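You operate a simulated robot arm through the tools that you are given. There is no shell and no other tool.

Carry out the task below with a simulated robot arm. There is one attempt and no reset: what you move stays moved.

## Task
Get the rear part of the bagging bench ready for work. At the end: the white bench order card is on the rear part of the bagging bench; the green pad is on the rear part of the bagging bench; the brown label box with the latest date from the rear part of the bagging bench is on the left end of the bagging bench; the clip dial is turned to red; whatever was shut is shut again. Leave all else as you found it, and nothing knocked over. Set down upright: label box.

Only the result counts: the job must be done as asked and must still hold three seconds after the hand-in. Knocking over, shifting, dropping, spilling or breaking anything else fails it.

## Robot
A 5-joint arm with a two-finger parallel gripper, fixed in place. Base frame: the origin is at the foot of the arm, x ahead of it, y to its left, z up; the work surface is at about z = 0. Lengths are in mm, angles in degrees, forces in N, time in s.
With the tool pointing down near the work surface it reaches from about 260 to 680 mm from the base axis. Its first joint turns from -66.0 to 66.0 degrees. The tool tilts only in the upright plane through the base axis and itself; it spins freely about its own axis. Payload 2.9 kg.
The tool frame sits at the grasp point between the pads (the TCP): z along the fingers, y along the line on which they close. The tips reach 30 mm beyond it. Largest opening 110 mm; finger width 20, thickness 10; the body of the gripper, 48 by 112 mm, starts 55 mm behind the TCP.
Orientation is that of the tool frame in the base frame, as a unit quaternion [x, y, z, w]. With the fingers straight down and closing along the base's y, the tool's x points along the base's -x, its y along +y and its z along -z.

## Interface
- The arm moves only by the tool jog_arm. Its arguments are lists of equal length, an entry for each row: "delta_pos": the shift along the tool's x, y, z in units of 30 mm (1.0 is 30 mm), a list of three; "rotation": the turn, a rotation vector about the tool's x, y, z in units of 5 degrees (1.0 is 5 degrees), a list of three; "jaw": the finger opening in mm, from 0 to 110. In form: {"delta_pos": [[x, y, z], ...], "rotation": [[ax, ay, az], ...], "jaw": [jaw, ...]}. A call has 1 to 20 rows; each row shifts and turns the commanded pose from where the row before left it, along the tool's axes as they then stand. A call with a number of a shift or a turn outside -1 to 1 is refused whole. Each row takes 0.2 s and may step no farther than 50 mm and 8.6 degrees from the row before; otherwise, or with a gripper value out of range, the whole call is refused. Where a pose cannot be reached the arm comes as near as it can. A force on the tool above 40 N (or 10 N above the force at the start of the call, whichever is more), or a blocked arm, ends the call early, and 0.2 s more pass. The fingers move at their own pace (about 108 mm/s each) and stop on an object; they squeeze with about 31 N. The grip force told is the motor's: it shows also when the fingers shut on nothing. Time passes only in rows, and 0.2 s behind the last, so rows that do not move let the fingers close. The reply holds the time, the measured pose of the TCP, the force on the tool along the base axes, the opening and the grip force, in the units named above and with some noise, with the torque about the TCP (base axes, N m) and any sound that the robot's microphone picked up, and new pictures: "views" is both (left out), scene, wrist or none.
- Cameras (640 x 400 px; columns grow to the right, rows downward): "scene" is fixed at [14.8, -447.9, 588]; the picture's right is [0.90, -0.45, 0.00], its down [-0.32, -0.64, -0.70] and it looks along [0.31, 0.63, -0.71] (base axes); focal length 214 px, centre (320, 200). "wrist" rides on the gripper at [72, 17, -103] in the tool frame; the picture's right is [-0.23, 0.97, 0.00], its down [-0.76, -0.18, -0.62] and it looks along [-0.61, -0.14, 0.78] (tool axes); focal length 222 px, centre (320, 200).
- locate(camera, pixels): there is no depth. For up to 12 entries [column, row, z] of the newest picture of that camera ("zoom" is the newest enlarged one), the place [x, y] in the base frame at which the ray of that pixel passes the height z, good to about 2 mm. No time passes.
- zoom(camera, box): a new picture of the part [left, top, right, bottom] of that camera's present view, enlarged. No time passes.
- sign_off(): hands the job in; it is judged then, once.

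Unless the task says otherwise, let go and move clear before handing in.

The tools are called after "Call:" as name(argument=value, ...) on one line, values as JSON. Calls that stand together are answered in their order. jog_arm: Moves the arm, as the interface text tells. Its arguments: {"type":"object","properties":{"delta_pos":{"type":"array","items":{"type":"array","items":{"type":"number"}}},"rotation":{"type":"array","items":{"type":"array","items":{"type":"number"}}},"jaw":{"type":"array","items":{"type":"number"}},"views":{"type":"string","enum":["both","scene","wrist","none"]}},"required":["delta_pos","rotation","jaw"]} The other tools are called the same way: locate (camera, pixels) gives the place at which the rays of pixels pass given heights; zoom (camera, box) takes an enlarged picture of a part of a camera's view; sign_off () hands the job in.

At the start:

```text
t: 0.0
ee_pos: [467.9, -31.0, 303.2]
ee_rot: [-0.001, 1.0, 0.0, 0.0]
ft_force: [0.3, 0.2, -0.4]
torque: [0.01, -0.01, 0.01]
width: 110.2
finger_force: 0.0
```

scene: 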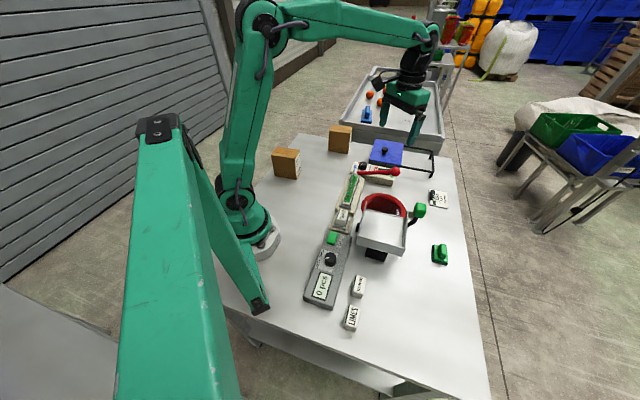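
wrist: 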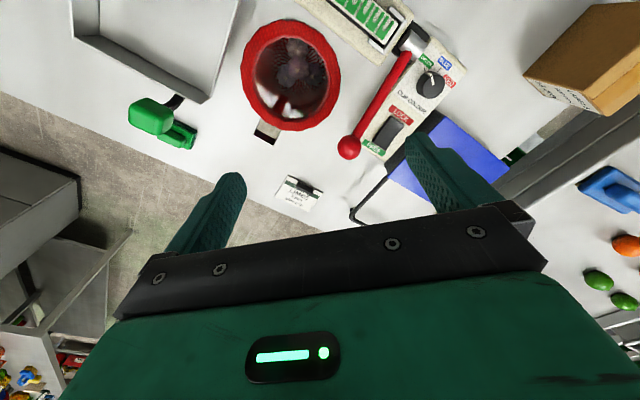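

The scene view shows a bench with two brown boxes (about 287,163 and 340,139), a blue box (387,152), a white card (438,199), a green thing (440,254), and a dial on the panel near the red lever. I'll zoom in to identify the parts.

Call:
zoom(camera="scene", box=[260, 110, 460, 235])

Call:
zoom(camera="scene", box=[290, 180, 490, 340])

Call:
zoom(camera="wrist", box=[320, 0, 640, 220])

Call:
zoom(camera="wrist", box=[120, 0, 440, 220])

```text
3.20 times, centred on (360, 172) of scene
```

zoom: 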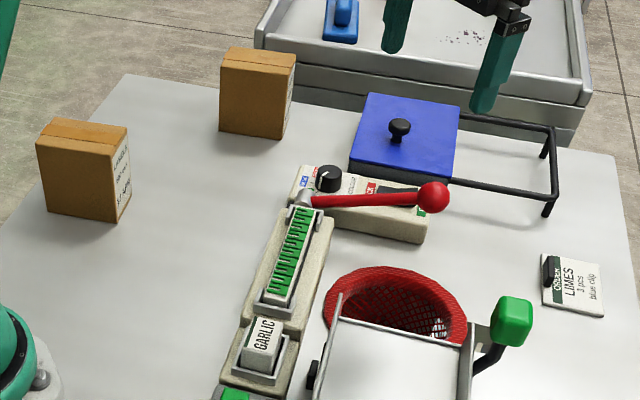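

```text
2.50 times, centred on (390, 260) of scene
```

zoom: 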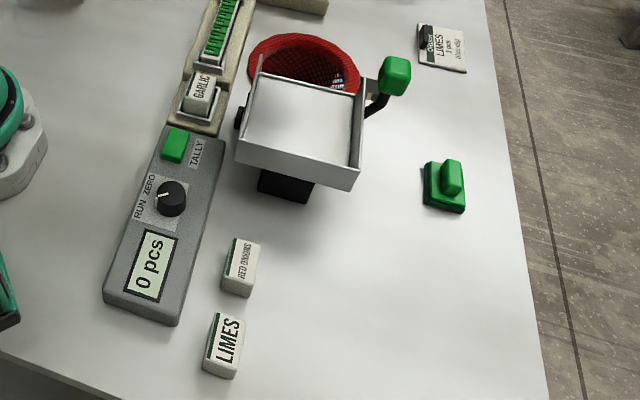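

```text
1.82 times, centred on (480, 110) of wrist
```

zoom: 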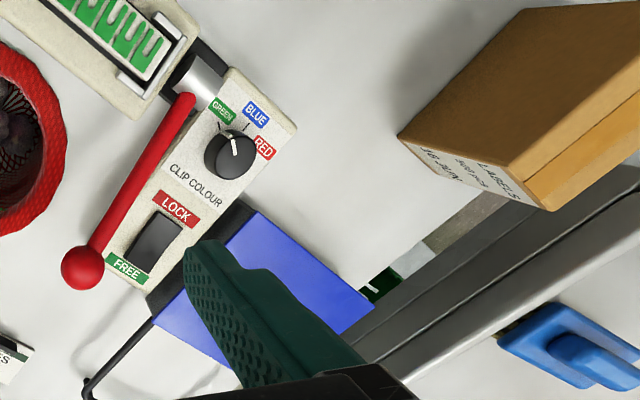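

```text
1.82 times, centred on (280, 110) of wrist
```

zoom: 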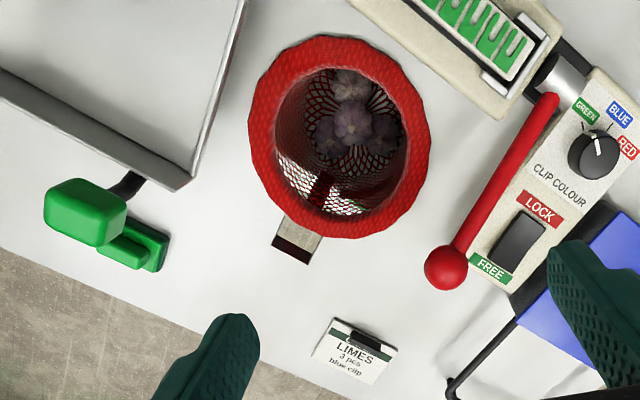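

The views show two brown boxes with labels, a clip dial that seems to point between green and blue, a blue cover with a knob, and the order card. I'll locate the key points on the bench.

Call:
locate(camera="scene", pixels=[[287, 176, 0], [340, 152, 0], [438, 199, 0], [440, 260, 0], [387, 152, 60], [330, 259, 30], [383, 235, 100], [357, 287, 20], [351, 318, 20], [362, 168, 40], [397, 172, 60], [300, 133, 0]])

Call:
locate(camera="scene", pixels=[[455, 158, 0], [490, 398, 0], [222, 300, 0], [340, 104, 0], [443, 150, 0], [372, 75, 0], [410, 165, 0], [433, 176, 0], [375, 140, 50], [369, 165, 50], [403, 148, 50], [367, 115, 0]])

Call:
zoom(camera="scene", box=[330, 50, 460, 180])

Call:
zoom(camera="scene", box=[260, 120, 360, 190])

Call:
zoom(camera="wrist", box=[480, 0, 640, 160])

```text
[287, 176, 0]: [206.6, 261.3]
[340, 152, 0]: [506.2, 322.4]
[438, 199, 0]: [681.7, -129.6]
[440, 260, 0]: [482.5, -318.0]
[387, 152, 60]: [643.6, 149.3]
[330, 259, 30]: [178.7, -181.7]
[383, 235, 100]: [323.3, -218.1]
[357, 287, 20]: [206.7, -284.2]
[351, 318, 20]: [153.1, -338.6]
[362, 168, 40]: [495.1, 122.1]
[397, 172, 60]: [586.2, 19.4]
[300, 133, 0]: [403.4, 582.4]
```

```text
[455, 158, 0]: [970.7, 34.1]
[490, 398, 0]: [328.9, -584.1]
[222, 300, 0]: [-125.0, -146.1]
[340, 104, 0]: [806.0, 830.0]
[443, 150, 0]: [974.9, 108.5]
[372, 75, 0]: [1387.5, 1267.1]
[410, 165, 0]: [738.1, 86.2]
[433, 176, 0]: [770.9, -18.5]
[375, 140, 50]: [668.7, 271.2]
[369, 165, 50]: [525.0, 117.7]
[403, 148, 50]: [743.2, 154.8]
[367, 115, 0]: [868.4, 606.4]
```

```text
3.08 times, centred on (395, 115) of scene
```

zoom: 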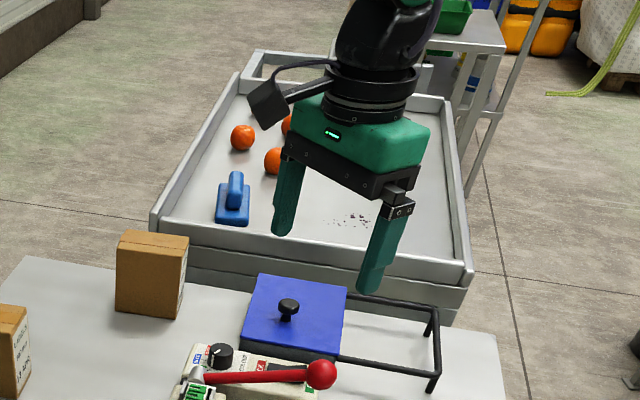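

```text
5.71 times, centred on (310, 155) of scene
```

zoom: 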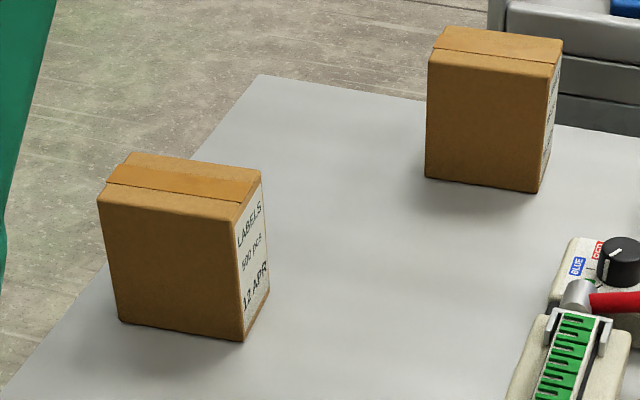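

```text
2.50 times, centred on (560, 80) of wrist
```

zoom: 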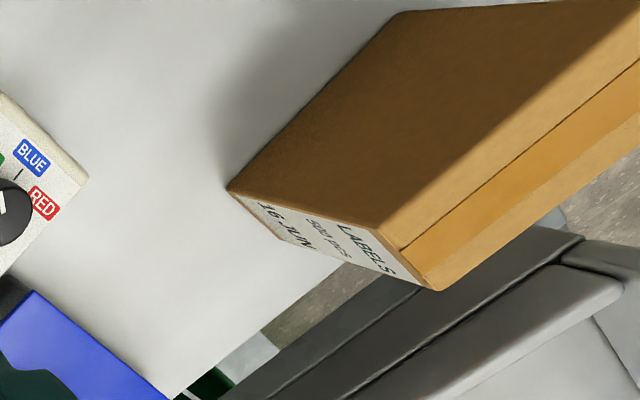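

Box two in the wrist view (around 590,70) reads "16 JUN", while box one in the scene view (287,163) reads "12 APR". There is something green with white near wrist (510,155), so I'll zoom in on that and on the dial.

Call:
zoom(camera="wrist", box=[490, 135, 550, 175])

Call:
zoom(camera="wrist", box=[400, 40, 480, 100])

Call:
zoom(camera="wrist", box=[0, 120, 180, 400])

Call:
zoom(camera="scene", box=[200, 260, 500, 400])

Call:
zoom(camera="scene", box=[370, 0, 640, 200])

```text
10.00 times, centred on (520, 155) of wrist
```

zoom: 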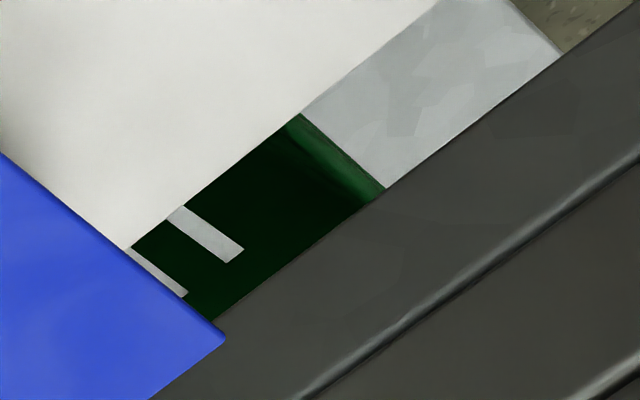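

```text
6.67 times, centred on (440, 70) of wrist
```

zoom: 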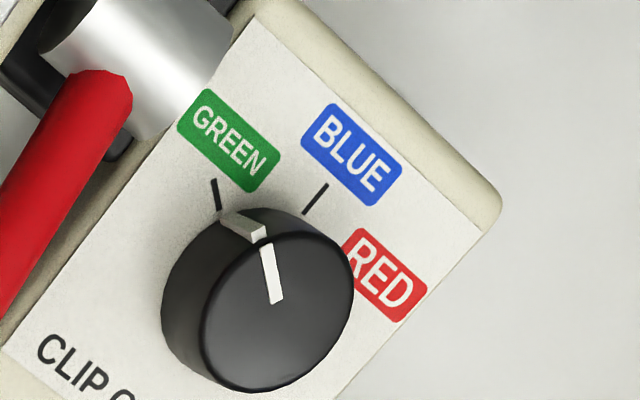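

```text
1.43 times, centred on (90, 260) of wrist
```

zoom: 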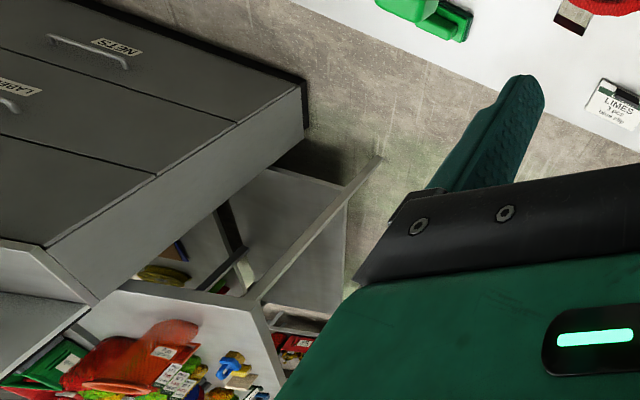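

```text
2.13 times, centred on (350, 330) of scene
```

zoom: 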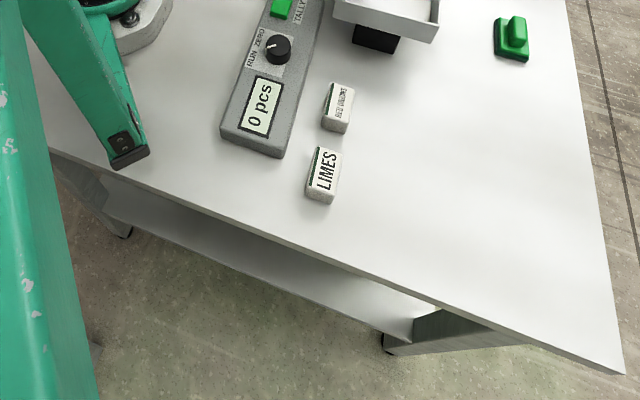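

```text
2.00 times, centred on (505, 100) of scene
```

zoom: 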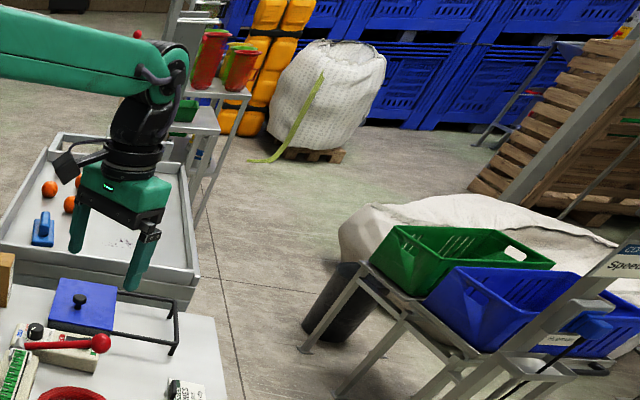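

The dial's white mark points at the GREEN tick, and next to it is a LOCK/FREE rocker that may hold the dial. All the text reads from the lower-right side of the scene, so the rear part is the robot and box side and the left end is toward the picture's bottom. I'll move the camera to look more closely at the dial, rocker, boxes and cover.

Call:
jog_arm(delta_pos=[[1, 1, 0], [1, 1, 0], [1, 1, 0], [1, 1, 0], [1, 1, 0], [1, 1, 0], [0, 0.7, 0], [0, 0, 0]], rotation=[[0, 0, 0], [0, 0, 0], [0, 0, 0], [0, 0, 0], [0, 0, 0], [0, 0, 0], [0, 0, 0], [0, 0, 0]], jaw=[110, 110, 110, 110, 110, 110, 110, 110])

```text
t: 1.8
ee_pos: [287.4, 170.6, 305.1]
ee_rot: [0.001, 1.0, 0.001, -0.001]
ft_force: [0.5, -0.3, 0.8]
torque: [-0.03, 0.01, 0.0]
width: 110.1
finger_force: 0.2
```

scene: 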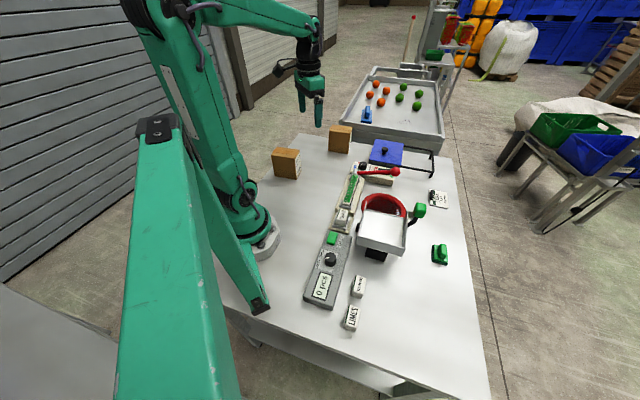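
wrist: 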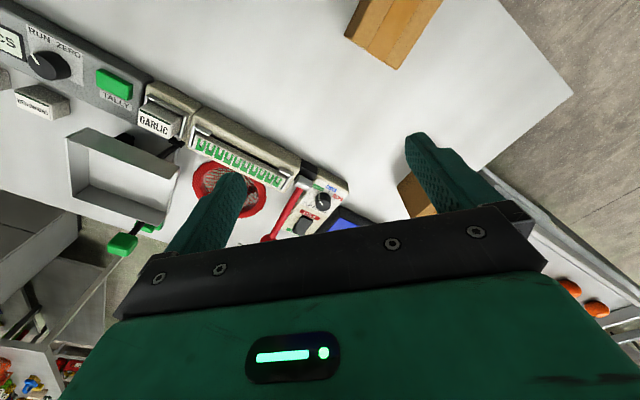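

The wrist view now shows the whole panel (dial at 323,200, rocker at 300,225), box one at the top (395,25) and the bench's rear-right corner at (573,95). I'll zoom in on these and locate them.

Call:
zoom(camera="wrist", box=[250, 150, 370, 245])

Call:
zoom(camera="wrist", box=[0, 0, 320, 220])

Call:
locate(camera="wrist", pixels=[[573, 95, 0], [499, 0, 0], [323, 200, 50], [300, 225, 40], [395, 25, 100], [398, 70, 100], [347, 38, 100], [346, 185, 20], [345, 195, 20]])

Call:
zoom(camera="scene", box=[330, 125, 450, 200])

Call:
zoom(camera="scene", box=[265, 120, 355, 185])

```text
4.21 times, centred on (310, 198) of wrist
```

zoom: 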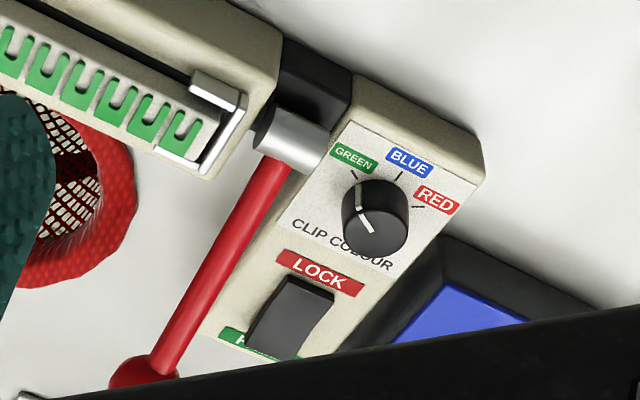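

```text
1.82 times, centred on (160, 110) of wrist
```

zoom: 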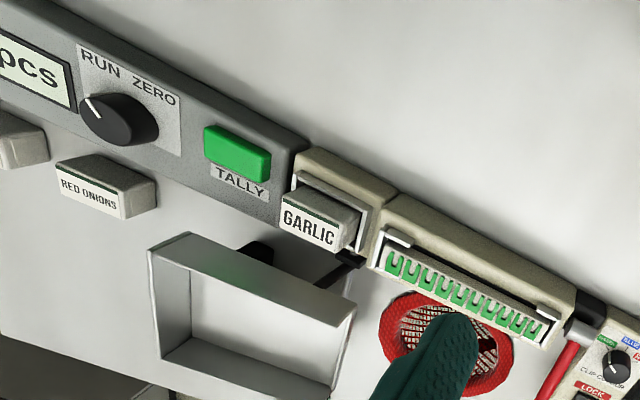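

```text
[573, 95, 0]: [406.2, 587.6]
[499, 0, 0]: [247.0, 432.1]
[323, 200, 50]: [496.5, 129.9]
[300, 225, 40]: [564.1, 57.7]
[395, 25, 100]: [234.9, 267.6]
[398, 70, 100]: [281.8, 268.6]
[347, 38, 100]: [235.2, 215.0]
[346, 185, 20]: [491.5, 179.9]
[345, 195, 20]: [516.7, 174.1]
```

```text
5.33 times, centred on (390, 162) of scene
```

zoom: 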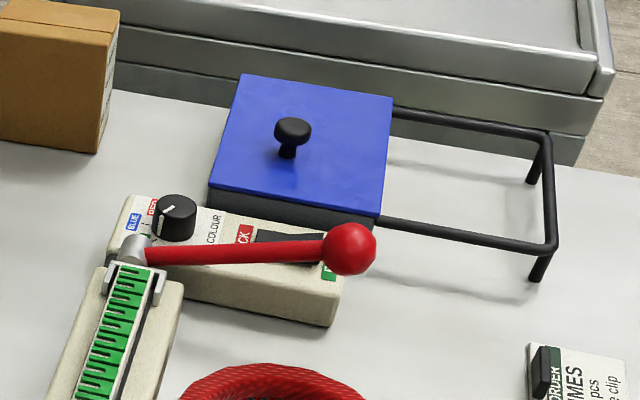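

```text
6.15 times, centred on (310, 152) of scene
```

zoom: 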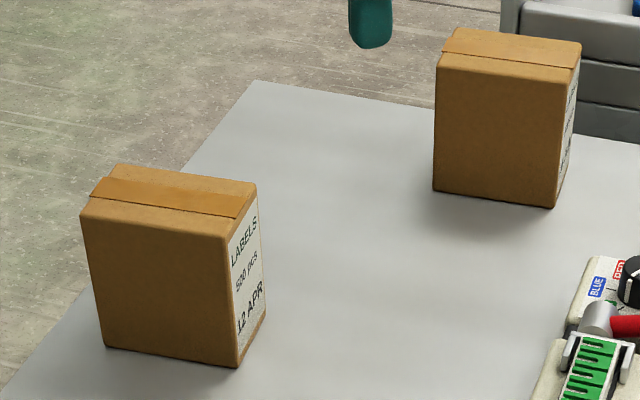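

The bench corner at (406,588) fits a bench turned 45° to the robot, with its rear edge beside the boxes. I'll bring the wrist camera down nearer the panel to see the rocker and the dial's surroundings.

Call:
jog_arm(delta_pos=[[-0.85, -0.23, 0.64], [-0.85, -0.23, 0.64], [-0.85, -0.23, 0.64], [-0.85, -0.23, 0.64], [-0.85, -0.23, 0.64], [-0.85, -0.23, 0.64], [0, 0, 0]], rotation=[[0, 0, 0], [0, 0, 0], [0, 0, 0], [0, 0, 0], [0, 0, 0], [0, 0, 0], [0, 0, 0]], jaw=[110, 110, 110, 110, 110, 110, 110])

```text
t: 3.4
ee_pos: [441.8, 128.6, 188.0]
ee_rot: [0.001, 1.0, 0.0, 0.0]
ft_force: [-0.6, 0.5, -0.7]
torque: [-0.01, 0.03, -0.02]
width: 109.9
finger_force: 0.1
```

scene: 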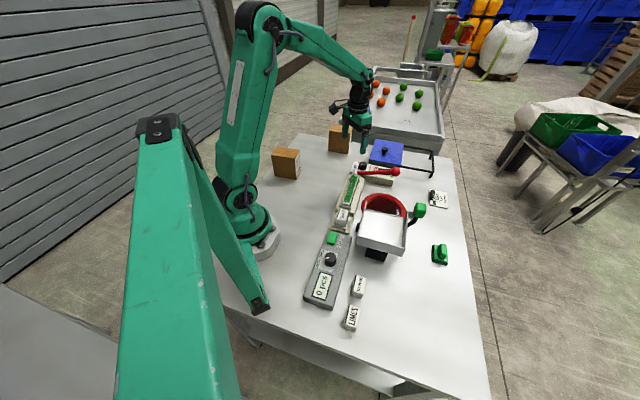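
wrist: 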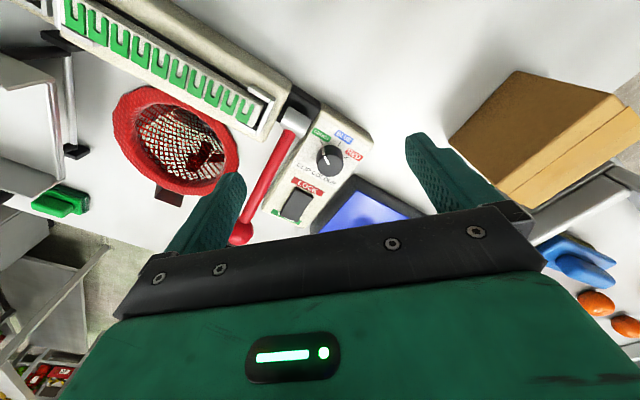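

Call:
zoom(camera="wrist", box=[230, 90, 390, 240])

Call:
zoom(camera="wrist", box=[265, 170, 345, 230])

Call:
locate(camera="wrist", pixels=[[329, 160, 50], [296, 207, 35], [372, 140, 30], [318, 103, 30], [241, 233, 80], [295, 120, 60], [517, 71, 100], [448, 140, 100], [614, 95, 100], [510, 207, 100]])

Call:
zoom(camera="scene", box=[340, 140, 420, 200])

```text
2.67 times, centred on (310, 165) of wrist
```

zoom: 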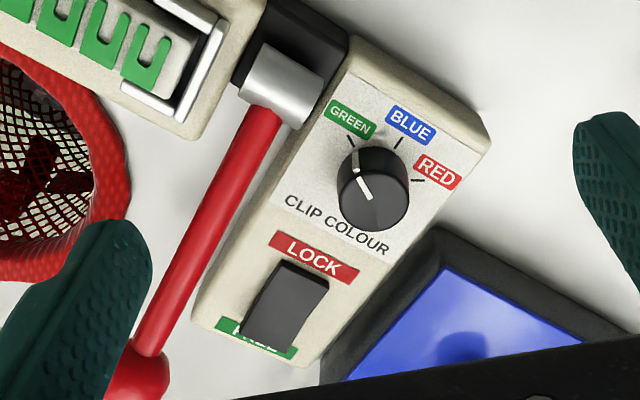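

```text
6.67 times, centred on (305, 200) of wrist
```

zoom: 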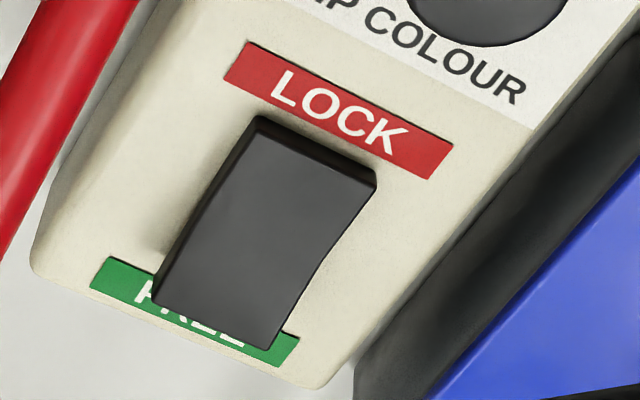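

```text
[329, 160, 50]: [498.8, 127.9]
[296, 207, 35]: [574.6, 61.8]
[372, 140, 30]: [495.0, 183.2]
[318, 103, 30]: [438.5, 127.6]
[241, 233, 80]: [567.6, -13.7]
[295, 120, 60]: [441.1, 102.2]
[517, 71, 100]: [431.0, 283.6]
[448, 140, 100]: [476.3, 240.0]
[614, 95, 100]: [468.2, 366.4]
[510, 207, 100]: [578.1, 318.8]
```

```text
6.67 times, centred on (380, 170) of scene
```

zoom: 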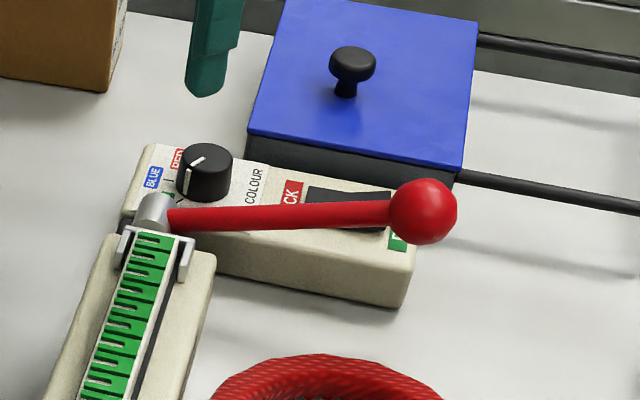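

The rocker's FREE end looks raised (zoomed view 225,310), which would mean it is set to LOCK, but I'm not certain. I'll triangulate the knob, lever ball, rocker and box heights using both cameras.

Call:
locate(camera="zoom", pixels=[[205, 158, 40], [205, 158, 50], [205, 158, 60], [205, 158, 70], [423, 210, 60], [423, 210, 80], [423, 210, 100], [352, 62, 60], [352, 62, 80], [352, 62, 100]])

Call:
locate(camera="wrist", pixels=[[330, 164, 40], [330, 164, 50], [330, 164, 60], [330, 164, 70], [241, 233, 60], [241, 233, 80], [241, 233, 100]])

Call:
zoom(camera="wrist", box=[200, 160, 320, 260])

Call:
zoom(camera="wrist", box=[440, 50, 640, 220])

```text
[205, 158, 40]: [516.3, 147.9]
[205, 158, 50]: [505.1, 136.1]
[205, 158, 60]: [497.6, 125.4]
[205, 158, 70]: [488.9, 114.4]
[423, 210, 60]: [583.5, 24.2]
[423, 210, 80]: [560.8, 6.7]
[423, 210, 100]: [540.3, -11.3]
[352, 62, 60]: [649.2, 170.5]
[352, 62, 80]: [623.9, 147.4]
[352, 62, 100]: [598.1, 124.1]
```

```text
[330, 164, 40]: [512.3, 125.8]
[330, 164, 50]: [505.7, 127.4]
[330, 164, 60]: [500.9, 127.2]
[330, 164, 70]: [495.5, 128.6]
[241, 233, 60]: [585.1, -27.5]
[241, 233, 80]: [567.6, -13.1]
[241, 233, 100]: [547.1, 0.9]
```

```text
4.00 times, centred on (260, 210) of wrist
```

zoom: 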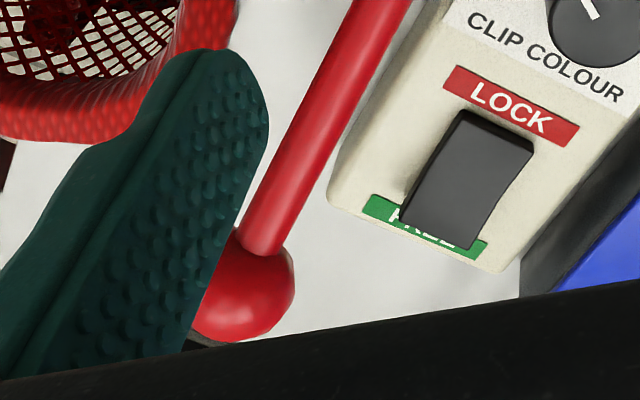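

```text
2.35 times, centred on (540, 135) of wrist
```

zoom: 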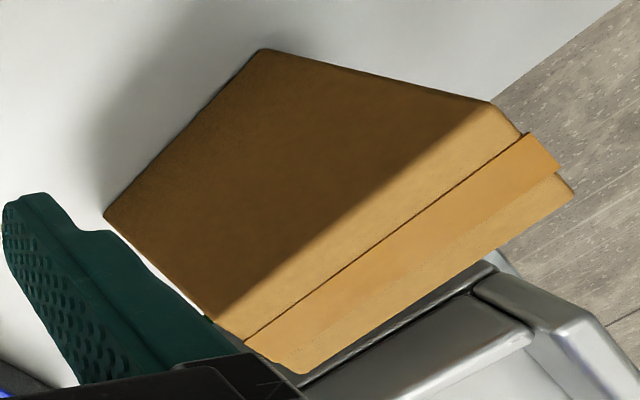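

Both cameras put the knob top at about z=59 and (500,127), and the lever ball near (550,-3,92). Next I'll work out box two's geometry and the dial's tick directions from this view.

Call:
locate(camera="zoom", pixels=[[265, 50, 0], [105, 215, 0], [490, 103, 90], [490, 103, 100], [490, 103, 110], [245, 340, 90], [245, 340, 100], [245, 340, 110], [300, 373, 100], [575, 190, 100], [575, 190, 90], [575, 190, 110]])

Call:
locate(camera="wrist", pixels=[[322, 143.7, 38], [339.2, 145.1, 38], [346.3, 157.9, 38], [322, 143.7, 42], [339.2, 145.1, 42], [346.3, 157.9, 42], [326.5, 158.5, 59], [331.5, 168.5, 59]])

```text
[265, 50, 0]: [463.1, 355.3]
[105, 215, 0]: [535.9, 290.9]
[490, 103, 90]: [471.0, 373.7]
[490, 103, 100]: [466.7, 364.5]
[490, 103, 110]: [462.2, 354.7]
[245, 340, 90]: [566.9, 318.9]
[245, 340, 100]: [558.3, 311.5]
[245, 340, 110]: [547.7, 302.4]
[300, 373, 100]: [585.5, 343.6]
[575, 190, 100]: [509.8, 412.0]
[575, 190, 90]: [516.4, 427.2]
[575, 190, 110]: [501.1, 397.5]
```

```text
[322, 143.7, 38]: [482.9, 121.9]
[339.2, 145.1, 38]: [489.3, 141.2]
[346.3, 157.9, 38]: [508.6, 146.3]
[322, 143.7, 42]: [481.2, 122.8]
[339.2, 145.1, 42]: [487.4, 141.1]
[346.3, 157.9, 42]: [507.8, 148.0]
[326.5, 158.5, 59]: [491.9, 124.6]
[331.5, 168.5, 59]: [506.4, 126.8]
```

Box two measures about 58 wide, 97 deep and 110 tall, centred near (519,345). The dial's ticks sit at about 195° (green), 130° (blue) and 68° (red), so it needs roughly 125° clockwise. I'll triangulate the panel's top height and the card and pad before touching anything.

Call:
locate(camera="scene", pixels=[[354.8, 166.55, 30], [354.8, 166.55, 40], [354.8, 166.55, 50], [431.3, 193.9, 0], [431.3, 193.9, 15], [429, 199, 0], [433, 190, 0], [449, 194, 0], [446, 209, 0], [440, 262, 0], [432, 247, 0], [447, 245, 0]])

Call:
locate(camera="wrist", pixels=[[344.1, 136.9, 30], [344.1, 136.9, 40], [344.1, 136.9, 50], [60, 200, 0], [60, 200, 20]])

Call:
zoom(camera="scene", box=[415, 180, 465, 275])

Call:
zoom(camera="scene", box=[420, 180, 460, 215])

```text
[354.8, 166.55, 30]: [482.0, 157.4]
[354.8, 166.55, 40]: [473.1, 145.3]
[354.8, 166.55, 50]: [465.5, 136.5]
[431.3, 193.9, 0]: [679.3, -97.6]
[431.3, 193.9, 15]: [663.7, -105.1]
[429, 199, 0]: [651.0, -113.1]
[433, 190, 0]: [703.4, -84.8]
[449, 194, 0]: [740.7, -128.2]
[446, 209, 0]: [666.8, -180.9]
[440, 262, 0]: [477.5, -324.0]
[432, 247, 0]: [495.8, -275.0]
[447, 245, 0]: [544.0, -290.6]
```

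```text
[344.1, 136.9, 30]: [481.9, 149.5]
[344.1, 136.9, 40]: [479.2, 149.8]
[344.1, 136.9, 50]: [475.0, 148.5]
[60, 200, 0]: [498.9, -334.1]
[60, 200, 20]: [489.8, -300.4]
```

```text
4.21 times, centred on (440, 228) of scene
```

zoom: 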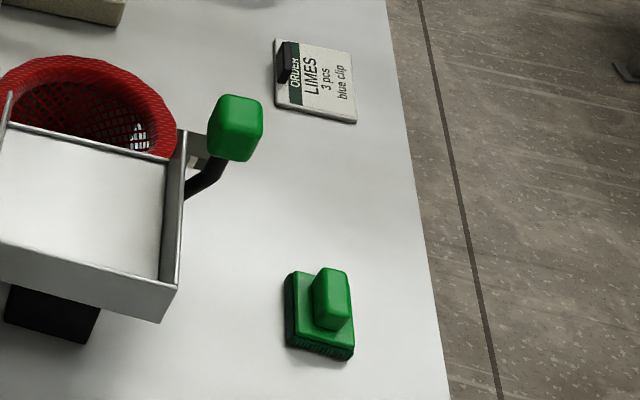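

```text
11.43 times, centred on (440, 198) of scene
```

zoom: 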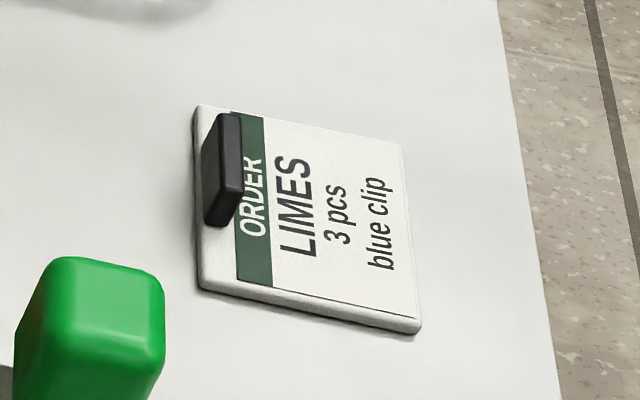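

The panel top is about z=37 and the knob top is 59. The card has a black tab near (661,-109), and the green pad sits near (500,-300). I'll start with the dial: yaw 45°, move above the knob and part-way down.

Call:
jog_arm(delta_pos=[[0, 0, 0], [0, 0, 0], [0, 0, 0], [0, 0, 0], [0, 0, 0], [0, 0, 0], [0, 0, 0], [0, 0, 0], [0, 0, 0], [-0.667, -0.705, 0], [-0.667, -0.705, 0], [0, 0, 0.9], [0, 0, 0.9], [0, 0, 0]], rotation=[[0, 0, -1], [0, 0, -1], [0, 0, -1], [0, 0, -1], [0, 0, -1], [0, 0, -1], [0, 0, -1], [0, 0, -1], [0, 0, -1], [0, 0, 0], [0, 0, 0], [0, 0, 0], [0, 0, 0], [0, 0, 0]], jaw=[110, 110, 110, 110, 110, 60, 60, 60, 60, 60, 60, 60, 60, 60])

```text
t: 6.4
ee_pos: [499.5, 127.1, 135.1]
ee_rot: [-0.384, 0.923, 0.0, -0.001]
ft_force: [-0.3, 0.0, -0.6]
torque: [-0.01, -0.03, 0.01]
width: 59.9
finger_force: 0.1
```

scene: 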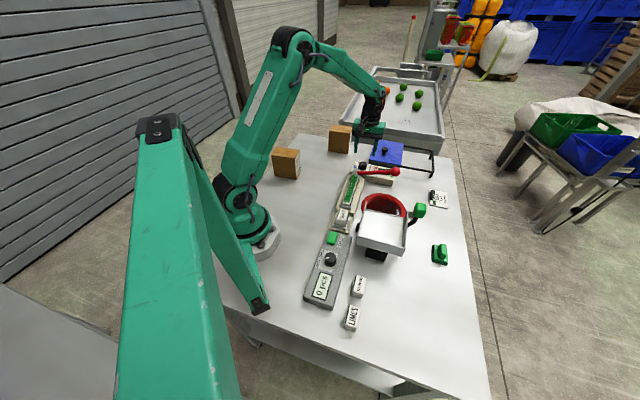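
wrist: 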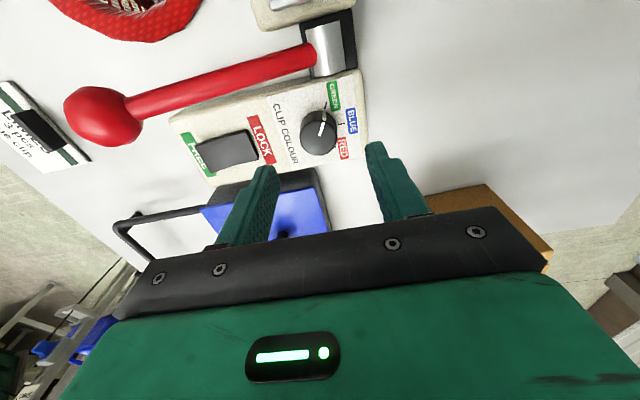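

The view after the 45° yaw shows the rocker (227,150) clear of the lever and the dial (320,133) between the fingers. I'll zoom in on the rocker's tilt and refine the knob centre.

Call:
zoom(camera="wrist", box=[170, 100, 290, 190])

Call:
zoom(camera="wrist", box=[270, 70, 380, 175])

Call:
locate(camera="wrist", pixels=[[319, 129, 59], [319, 133, 59], [319, 133, 55], [240, 147, 40], [194, 141, 40], [250, 130, 40], [258, 160, 40], [205, 170, 40]])

```text
4.44 times, centred on (230, 145) of wrist
```

zoom: 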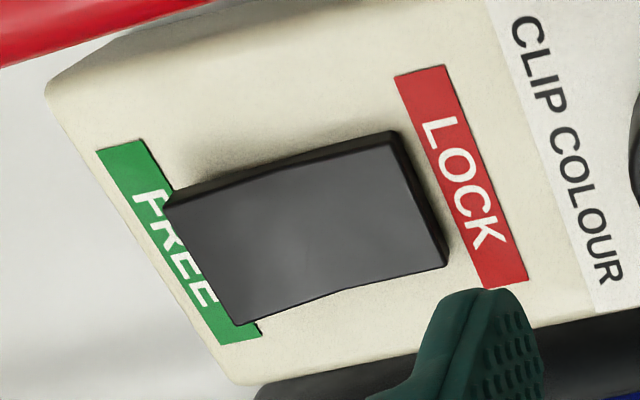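

```text
3.81 times, centred on (325, 122) of wrist
```

zoom: 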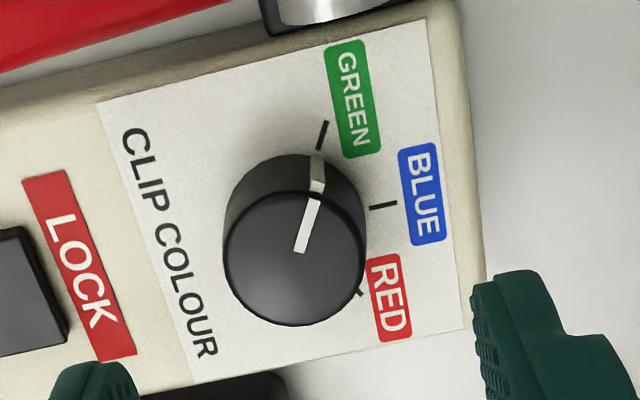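

```text
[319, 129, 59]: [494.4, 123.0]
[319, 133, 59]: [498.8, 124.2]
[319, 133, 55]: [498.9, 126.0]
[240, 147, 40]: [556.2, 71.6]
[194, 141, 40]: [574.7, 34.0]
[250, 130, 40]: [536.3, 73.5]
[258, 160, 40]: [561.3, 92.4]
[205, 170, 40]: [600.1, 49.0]
```

The rocker's FREE end stands proud, so it is pressed on the LOCK side; the dial pointer is on the GREEN tick. I'll descend on the knob, close on it, and check the readings before any turn.

Call:
jog_arm(delta_pos=[[-0.02, -0.073, 0.5], [0, 0, 0.6], [0, 0, 0.6], [0, 0, 0.35], [0, 0, 0]], rotation=[[0, 0, 0], [0, 0, 0], [0, 0, 0], [0, 0, 0], [0, 0, 0]], jaw=[60, 60, 60, 60, 60])

```text
t: 7.6
ee_pos: [500.7, 126.1, 72.9]
ee_rot: [-0.384, 0.923, 0.001, 0.0]
ft_force: [0.0, -0.3, -1.4]
torque: [0.0, 0.0, 0.01]
width: 60.1
finger_force: 0.1
```

scene: 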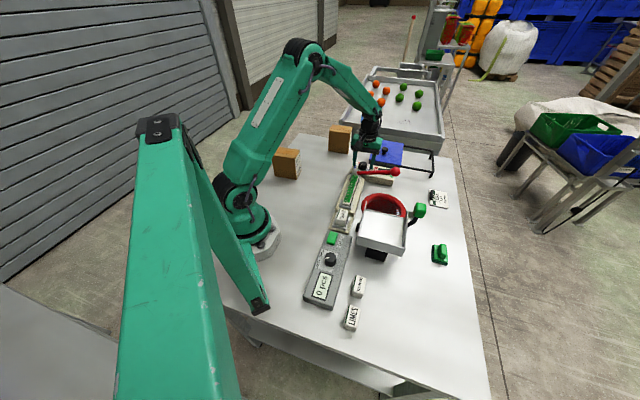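
wrist: 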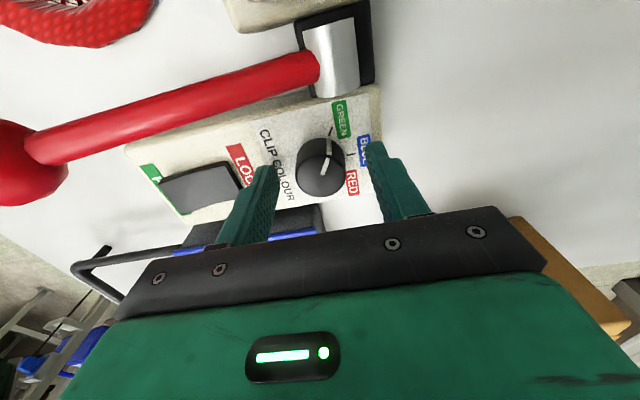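

The tips are down at about z=43 with no contact force, and the knob sits at (320,168). I'll zoom to check it is centred between the fingers.

Call:
zoom(camera="wrist", box=[240, 100, 400, 220])

Call:
zoom(camera="scene", box=[345, 130, 415, 190])

```text
3.33 times, centred on (320, 160) of wrist
```

zoom: 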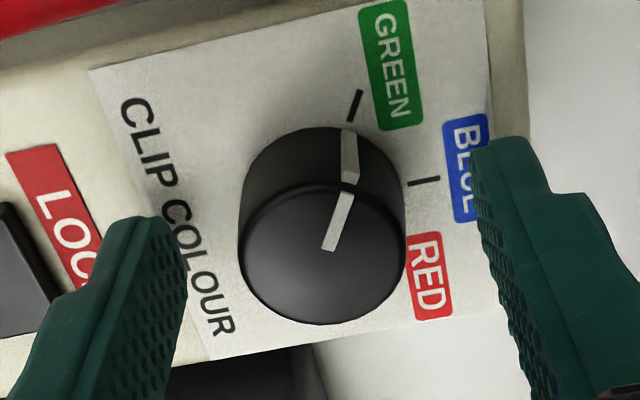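

```text
6.67 times, centred on (380, 160) of scene
```

zoom: 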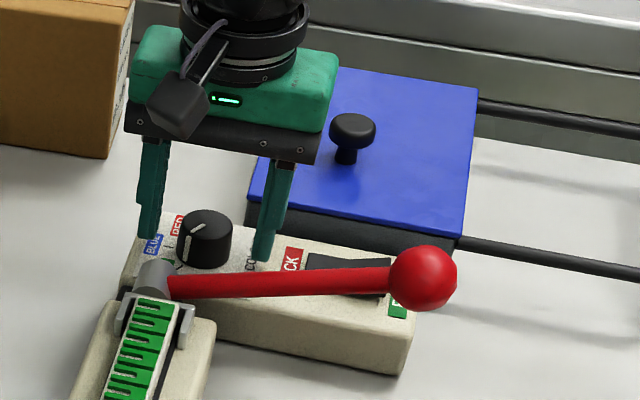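

The knob's top centre (320.6,177) lines up with the tool axis, so I'll close on it and try a small clockwise turn of 5° to feel if it's locked.

Call:
jog_arm(delta_pos=[[0, 0, 0], [0, 0, 0], [0, 0, 0]], rotation=[[0, 0, 0], [0, 0, 0], [0, 0, 0]], jaw=[20, 20, 20], views="none")

Call:
jog_arm(delta_pos=[[0, 0, 0], [0, 0, 0]], rotation=[[0, 0, 1], [0, 0, 0]], jaw=[20, 20], views="none")

Call:
zoom(camera="wrist", box=[240, 100, 400, 220])

Call:
zoom(camera="scene", box=[345, 140, 395, 180])

```text
t: 8.4
ee_pos: [499.9, 127.7, 72.9]
ee_rot: [-0.383, 0.924, -0.001, 0.0]
ft_force: [-0.5, 0.4, -1.7]
torque: [0.02, -0.03, -0.05]
width: 32.7
finger_force: 45.0
```

```text
t: 9.0
ee_pos: [499.6, 126.4, 73.1]
ee_rot: [-0.343, 0.939, 0.0, 0.001]
ft_force: [2.8, 5.9, -3.9]
torque: [0.0, 0.2, 0.02]
width: 33.1
finger_force: 44.9
```

```text
3.33 times, centred on (320, 160) of wrist
```

zoom: 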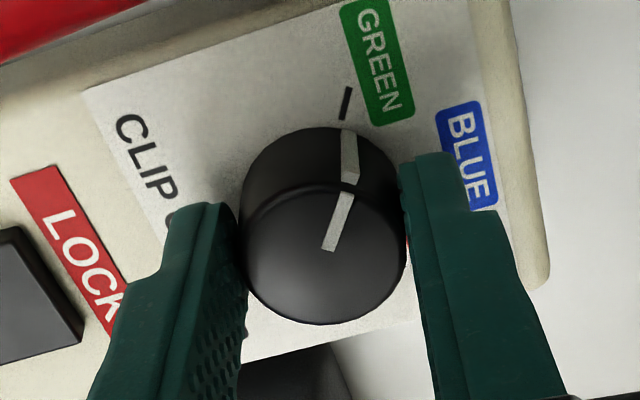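

```text
10.00 times, centred on (370, 160) of scene
```

zoom: 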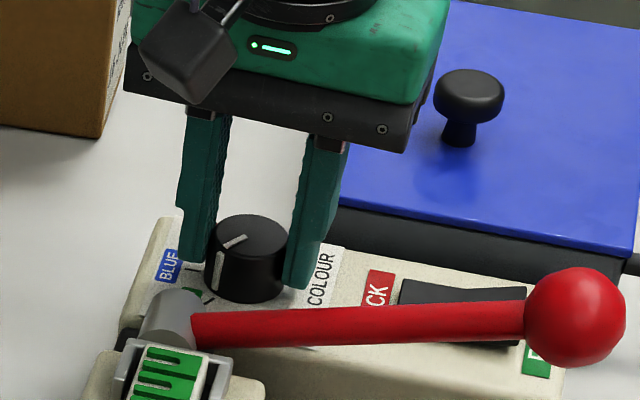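

The knob turned with the gripper: its pointer stayed put in the wrist view while the GREEN tick moved, and z torque is only 0.02 N m, so it isn't locked. I'll keep turning clockwise in steps and watch the torque.

Call:
jog_arm(delta_pos=[[0, 0, 0], [0, 0, 0], [0, 0, 0]], rotation=[[0, 0, 1], [0, 0, 1], [0, 0, 0]], jaw=[20, 20, 20], views="none")

Call:
zoom(camera="wrist", box=[240, 100, 400, 220])

```text
t: 9.8
ee_pos: [500.6, 126.8, 73.7]
ee_rot: [-0.259, 0.966, 0.0, 0.0]
ft_force: [-1.0, 16.3, -6.4]
torque: [0.58, -0.19, 0.01]
width: 32.6
finger_force: 44.9
```

```text
3.33 times, centred on (320, 160) of wrist
```

zoom: 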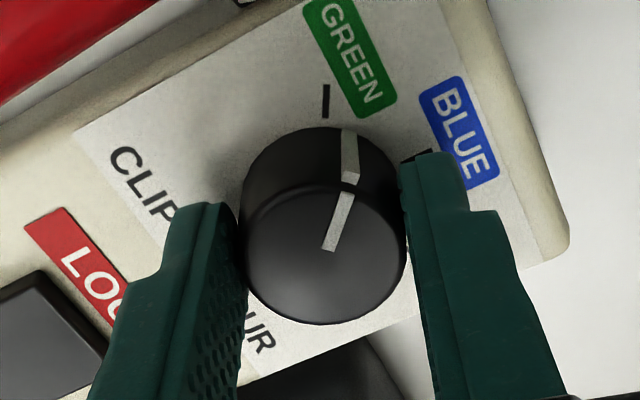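

The knob follows, but a 16 N side force along +y is building from a slight off-centre. I'll nudge the tool about 1 mm toward +y to relieve it and check.

Call:
jog_arm(delta_pos=[[-0.017, 0.029, 0], [0, 0, 0]], rotation=[[0, 0, 0], [0, 0, 0]], jaw=[20, 20], views="none")

```text
t: 10.4
ee_pos: [501.0, 125.6, 72.4]
ee_rot: [-0.259, 0.966, 0.0, 0.0]
ft_force: [1.0, 9.7, -7.7]
torque: [0.34, -0.14, 0.01]
width: 32.7
finger_force: 45.4
```

Nudging cut the side force from 16.3 to 9.7 N. I'll nudge 1.4 mm more, then turn 5° and see how the force changes.

Call:
jog_arm(delta_pos=[[-0.023, 0.04, 0], [0, 0, 0]], rotation=[[0, 0, 0], [0, 0, 0]], jaw=[20, 20], views="none")

Call:
jog_arm(delta_pos=[[0, 0, 0], [0, 0, 0]], rotation=[[0, 0, 1], [0, 0, 0]], jaw=[20, 20], views="none")

```text
t: 11.0
ee_pos: [500.9, 127.3, 71.7]
ee_rot: [-0.258, 0.966, 0.0, -0.001]
ft_force: [1.8, -11.5, -6.6]
torque: [-0.16, -0.44, -0.02]
width: 32.8
finger_force: 45.2
```

```text
t: 11.6
ee_pos: [500.6, 126.2, 73.3]
ee_rot: [-0.214, 0.977, 0.0, 0.0]
ft_force: [4.3, -25.5, -7.0]
torque: [-0.8, -0.04, -0.06]
width: 32.8
finger_force: 44.9
```

The side force swung to −25 N, so the nudge overshot. I'll back off about 1.2 mm and continue with small corrections.

Call:
jog_arm(delta_pos=[[0.017, -0.036, 0], [0, 0, 0]], rotation=[[0, 0, 0], [0, 0, 0]], jaw=[20, 20], views="none")

Call:
jog_arm(delta_pos=[[0, 0, 0], [0, 0, 0]], rotation=[[0, 0, 1], [0, 0, 0]], jaw=[20, 20], views="none")

Call:
zoom(camera="wrist", box=[240, 100, 400, 220])

```text
t: 12.2
ee_pos: [500.6, 127.5, 71.8]
ee_rot: [-0.217, 0.976, 0.0, -0.001]
ft_force: [2.7, -20.5, -6.2]
torque: [-0.82, 0.4, -0.03]
width: 32.7
finger_force: 45.3
```

```text
t: 12.8
ee_pos: [501.4, 128.0, 70.9]
ee_rot: [-0.174, 0.985, 0.0, 0.0]
ft_force: [-0.1, -19.5, -6.5]
torque: [-0.52, -0.07, -0.03]
width: 32.8
finger_force: 45.5
```

```text
3.33 times, centred on (320, 160) of wrist
```

zoom: 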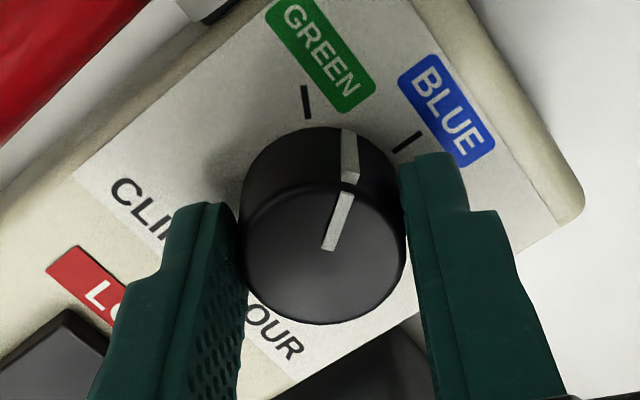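

Rotation is now about 25° and the pointer is between GREEN and BLUE. I'll open the jaw to clear the side load, check whether the dial holds, and then re-grip.

Call:
jog_arm(delta_pos=[[0, 0, 0], [0, 0, 0]], rotation=[[0, 0, 0], [0, 0, 0]], jaw=[50, 50], views="none")

Call:
zoom(camera="wrist", box=[240, 100, 400, 220])

```text
t: 13.4
ee_pos: [500.9, 127.7, 73.2]
ee_rot: [-0.174, 0.985, 0.0, 0.001]
ft_force: [0.8, 0.3, 0.1]
torque: [-0.02, 0.0, -0.01]
width: 50.1
finger_force: 0.0
```

```text
3.33 times, centred on (320, 160) of wrist
```

zoom: 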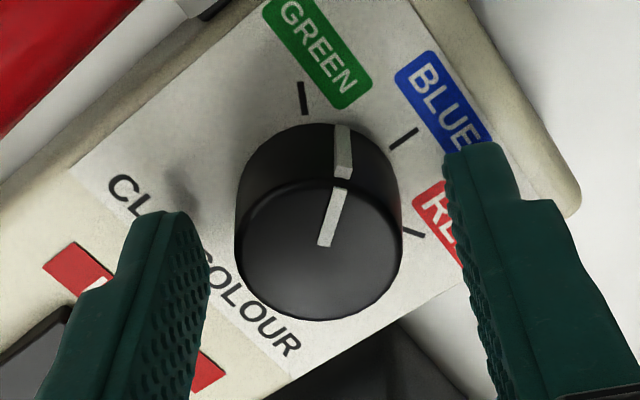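

The dial stays put when released and the knob is centred again (zoom 318,253). I'll re-grip and turn further.

Call:
jog_arm(delta_pos=[[0, -0.008, 0], [0, 0, 0], [0, 0, 0], [0, 0, 0], [0, 0, 0], [0, 0, 0]], rotation=[[0, 0, 0], [0, 0, 0], [0, 0, 1], [0, 0, 1], [0, 0, 1], [0, 0, 0]], jaw=[20, 20, 20, 20, 20, 20], views="none")

```text
t: 14.8
ee_pos: [500.1, 127.1, 71.8]
ee_rot: [-0.044, 0.999, 0.0, 0.0]
ft_force: [-4.7, 7.0, 3.4]
torque: [0.22, -0.25, 0.02]
width: 32.9
finger_force: 45.1
```

Call:
jog_arm(delta_pos=[[0, 0, 0], [0, 0, 0], [0, 0, 0], [0, 0, 0], [0, 0, 0]], rotation=[[0, 0, 1], [0, 0, 1], [0, 0, 1], [0, 0, 1], [0, 0, 0]], jaw=[20, 20, 20, 20, 20], views="none")

Call:
zoom(camera="wrist", box=[240, 100, 400, 220])

```text
t: 16.0
ee_pos: [500.2, 128.8, 72.4]
ee_rot: [0.129, 0.992, 0.0, 0.0]
ft_force: [-3.9, 22.0, 3.8]
torque: [0.65, 0.06, 0.0]
width: 32.8
finger_force: 45.3
```

```text
3.33 times, centred on (320, 160) of wrist
```

zoom: 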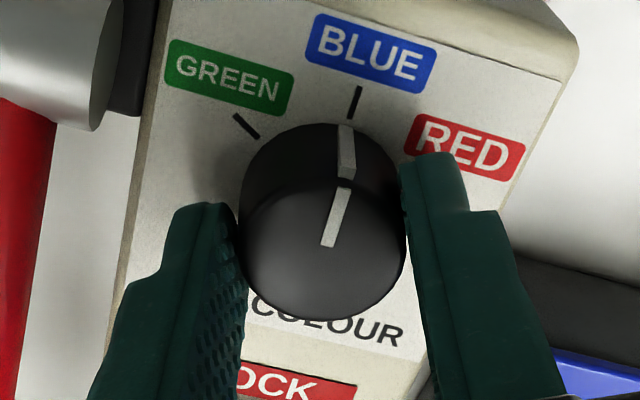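

Now turned about 60°, with the pointer near the BLUE tick and 22 N of side load. I'll release, re-grip and continue.

Call:
jog_arm(delta_pos=[[0, 0, 0], [0, 0, 0], [0, 0, 0], [0, 0, 0], [0, 0, 0], [0, 0, 0], [0, 0, 0], [0, 0, 0], [0, 0, 0], [0, 0, 0]], rotation=[[0, 0, 0], [0, 0, 0], [0, 0, 0], [0, 0, 0], [0, 0, 1], [0, 0, 1], [0, 0, 1], [0, 0, 1], [0, 0, 1], [0, 0, 0]], jaw=[50, 50, 20, 20, 20, 20, 20, 20, 20, 20], views="none")

Call:
zoom(camera="wrist", box=[240, 100, 400, 220])

```text
t: 18.2
ee_pos: [500.8, 127.9, 72.6]
ee_rot: [0.341, 0.94, 0.0, 0.001]
ft_force: [13.5, 30.1, -14.6]
torque: [0.98, -0.09, 0.01]
width: 32.7
finger_force: 45.0
```

```text
3.33 times, centred on (320, 160) of wrist
```

zoom: 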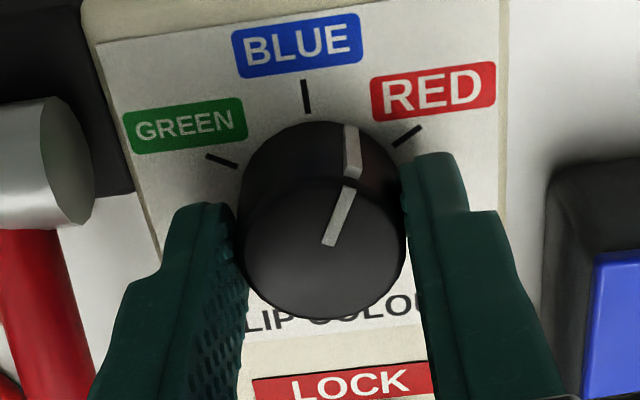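

Turned about 85°, and the pointer lies between BLUE and RED. I'll release the 30 N load, re-grip, and turn 20° more.

Call:
jog_arm(delta_pos=[[0, 0, 0], [0, 0, 0], [0, 0, 0], [0, 0, 0], [0, 0, 0], [0, 0, 0], [0, 0, 0], [0, 0, 0], [0, 0, 0]], rotation=[[0, 0, 0], [0, 0, 0], [0, 0, 0], [0, 0, 0], [0, 0, 1], [0, 0, 1], [0, 0, 1], [0, 0, 1], [0, 0, 0]], jaw=[50, 50, 20, 20, 20, 20, 20, 20, 20], views="none")

Call:
jog_arm(delta_pos=[[0, 0, 0], [0, 0, 0]], rotation=[[0, 0, 0], [0, 0, 0]], jaw=[50, 50], views="none")

Call:
zoom(camera="wrist", box=[240, 100, 400, 220])

```text
t: 20.2
ee_pos: [501.6, 126.9, 73.6]
ee_rot: [0.5, 0.866, 0.001, 0.001]
ft_force: [17.9, 4.5, -3.0]
torque: [0.17, -0.46, -0.05]
width: 32.0
finger_force: 45.1
```

```text
t: 20.8
ee_pos: [499.3, 127.6, 72.5]
ee_rot: [0.5, 0.866, 0.0, -0.001]
ft_force: [-0.4, 0.1, 1.0]
torque: [-0.01, 0.01, -0.06]
width: 49.9
finger_force: 0.1
```

```text
3.33 times, centred on (320, 160) of wrist
```

zoom: 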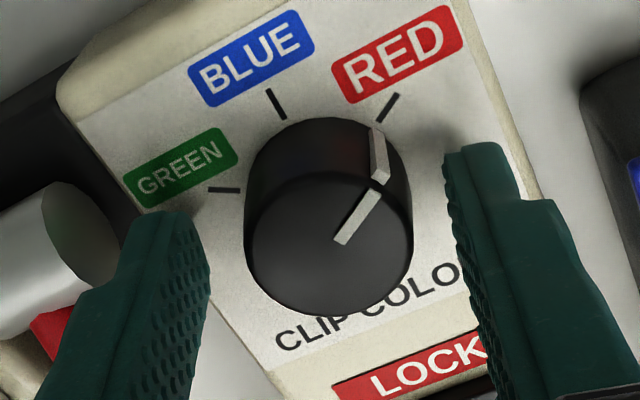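

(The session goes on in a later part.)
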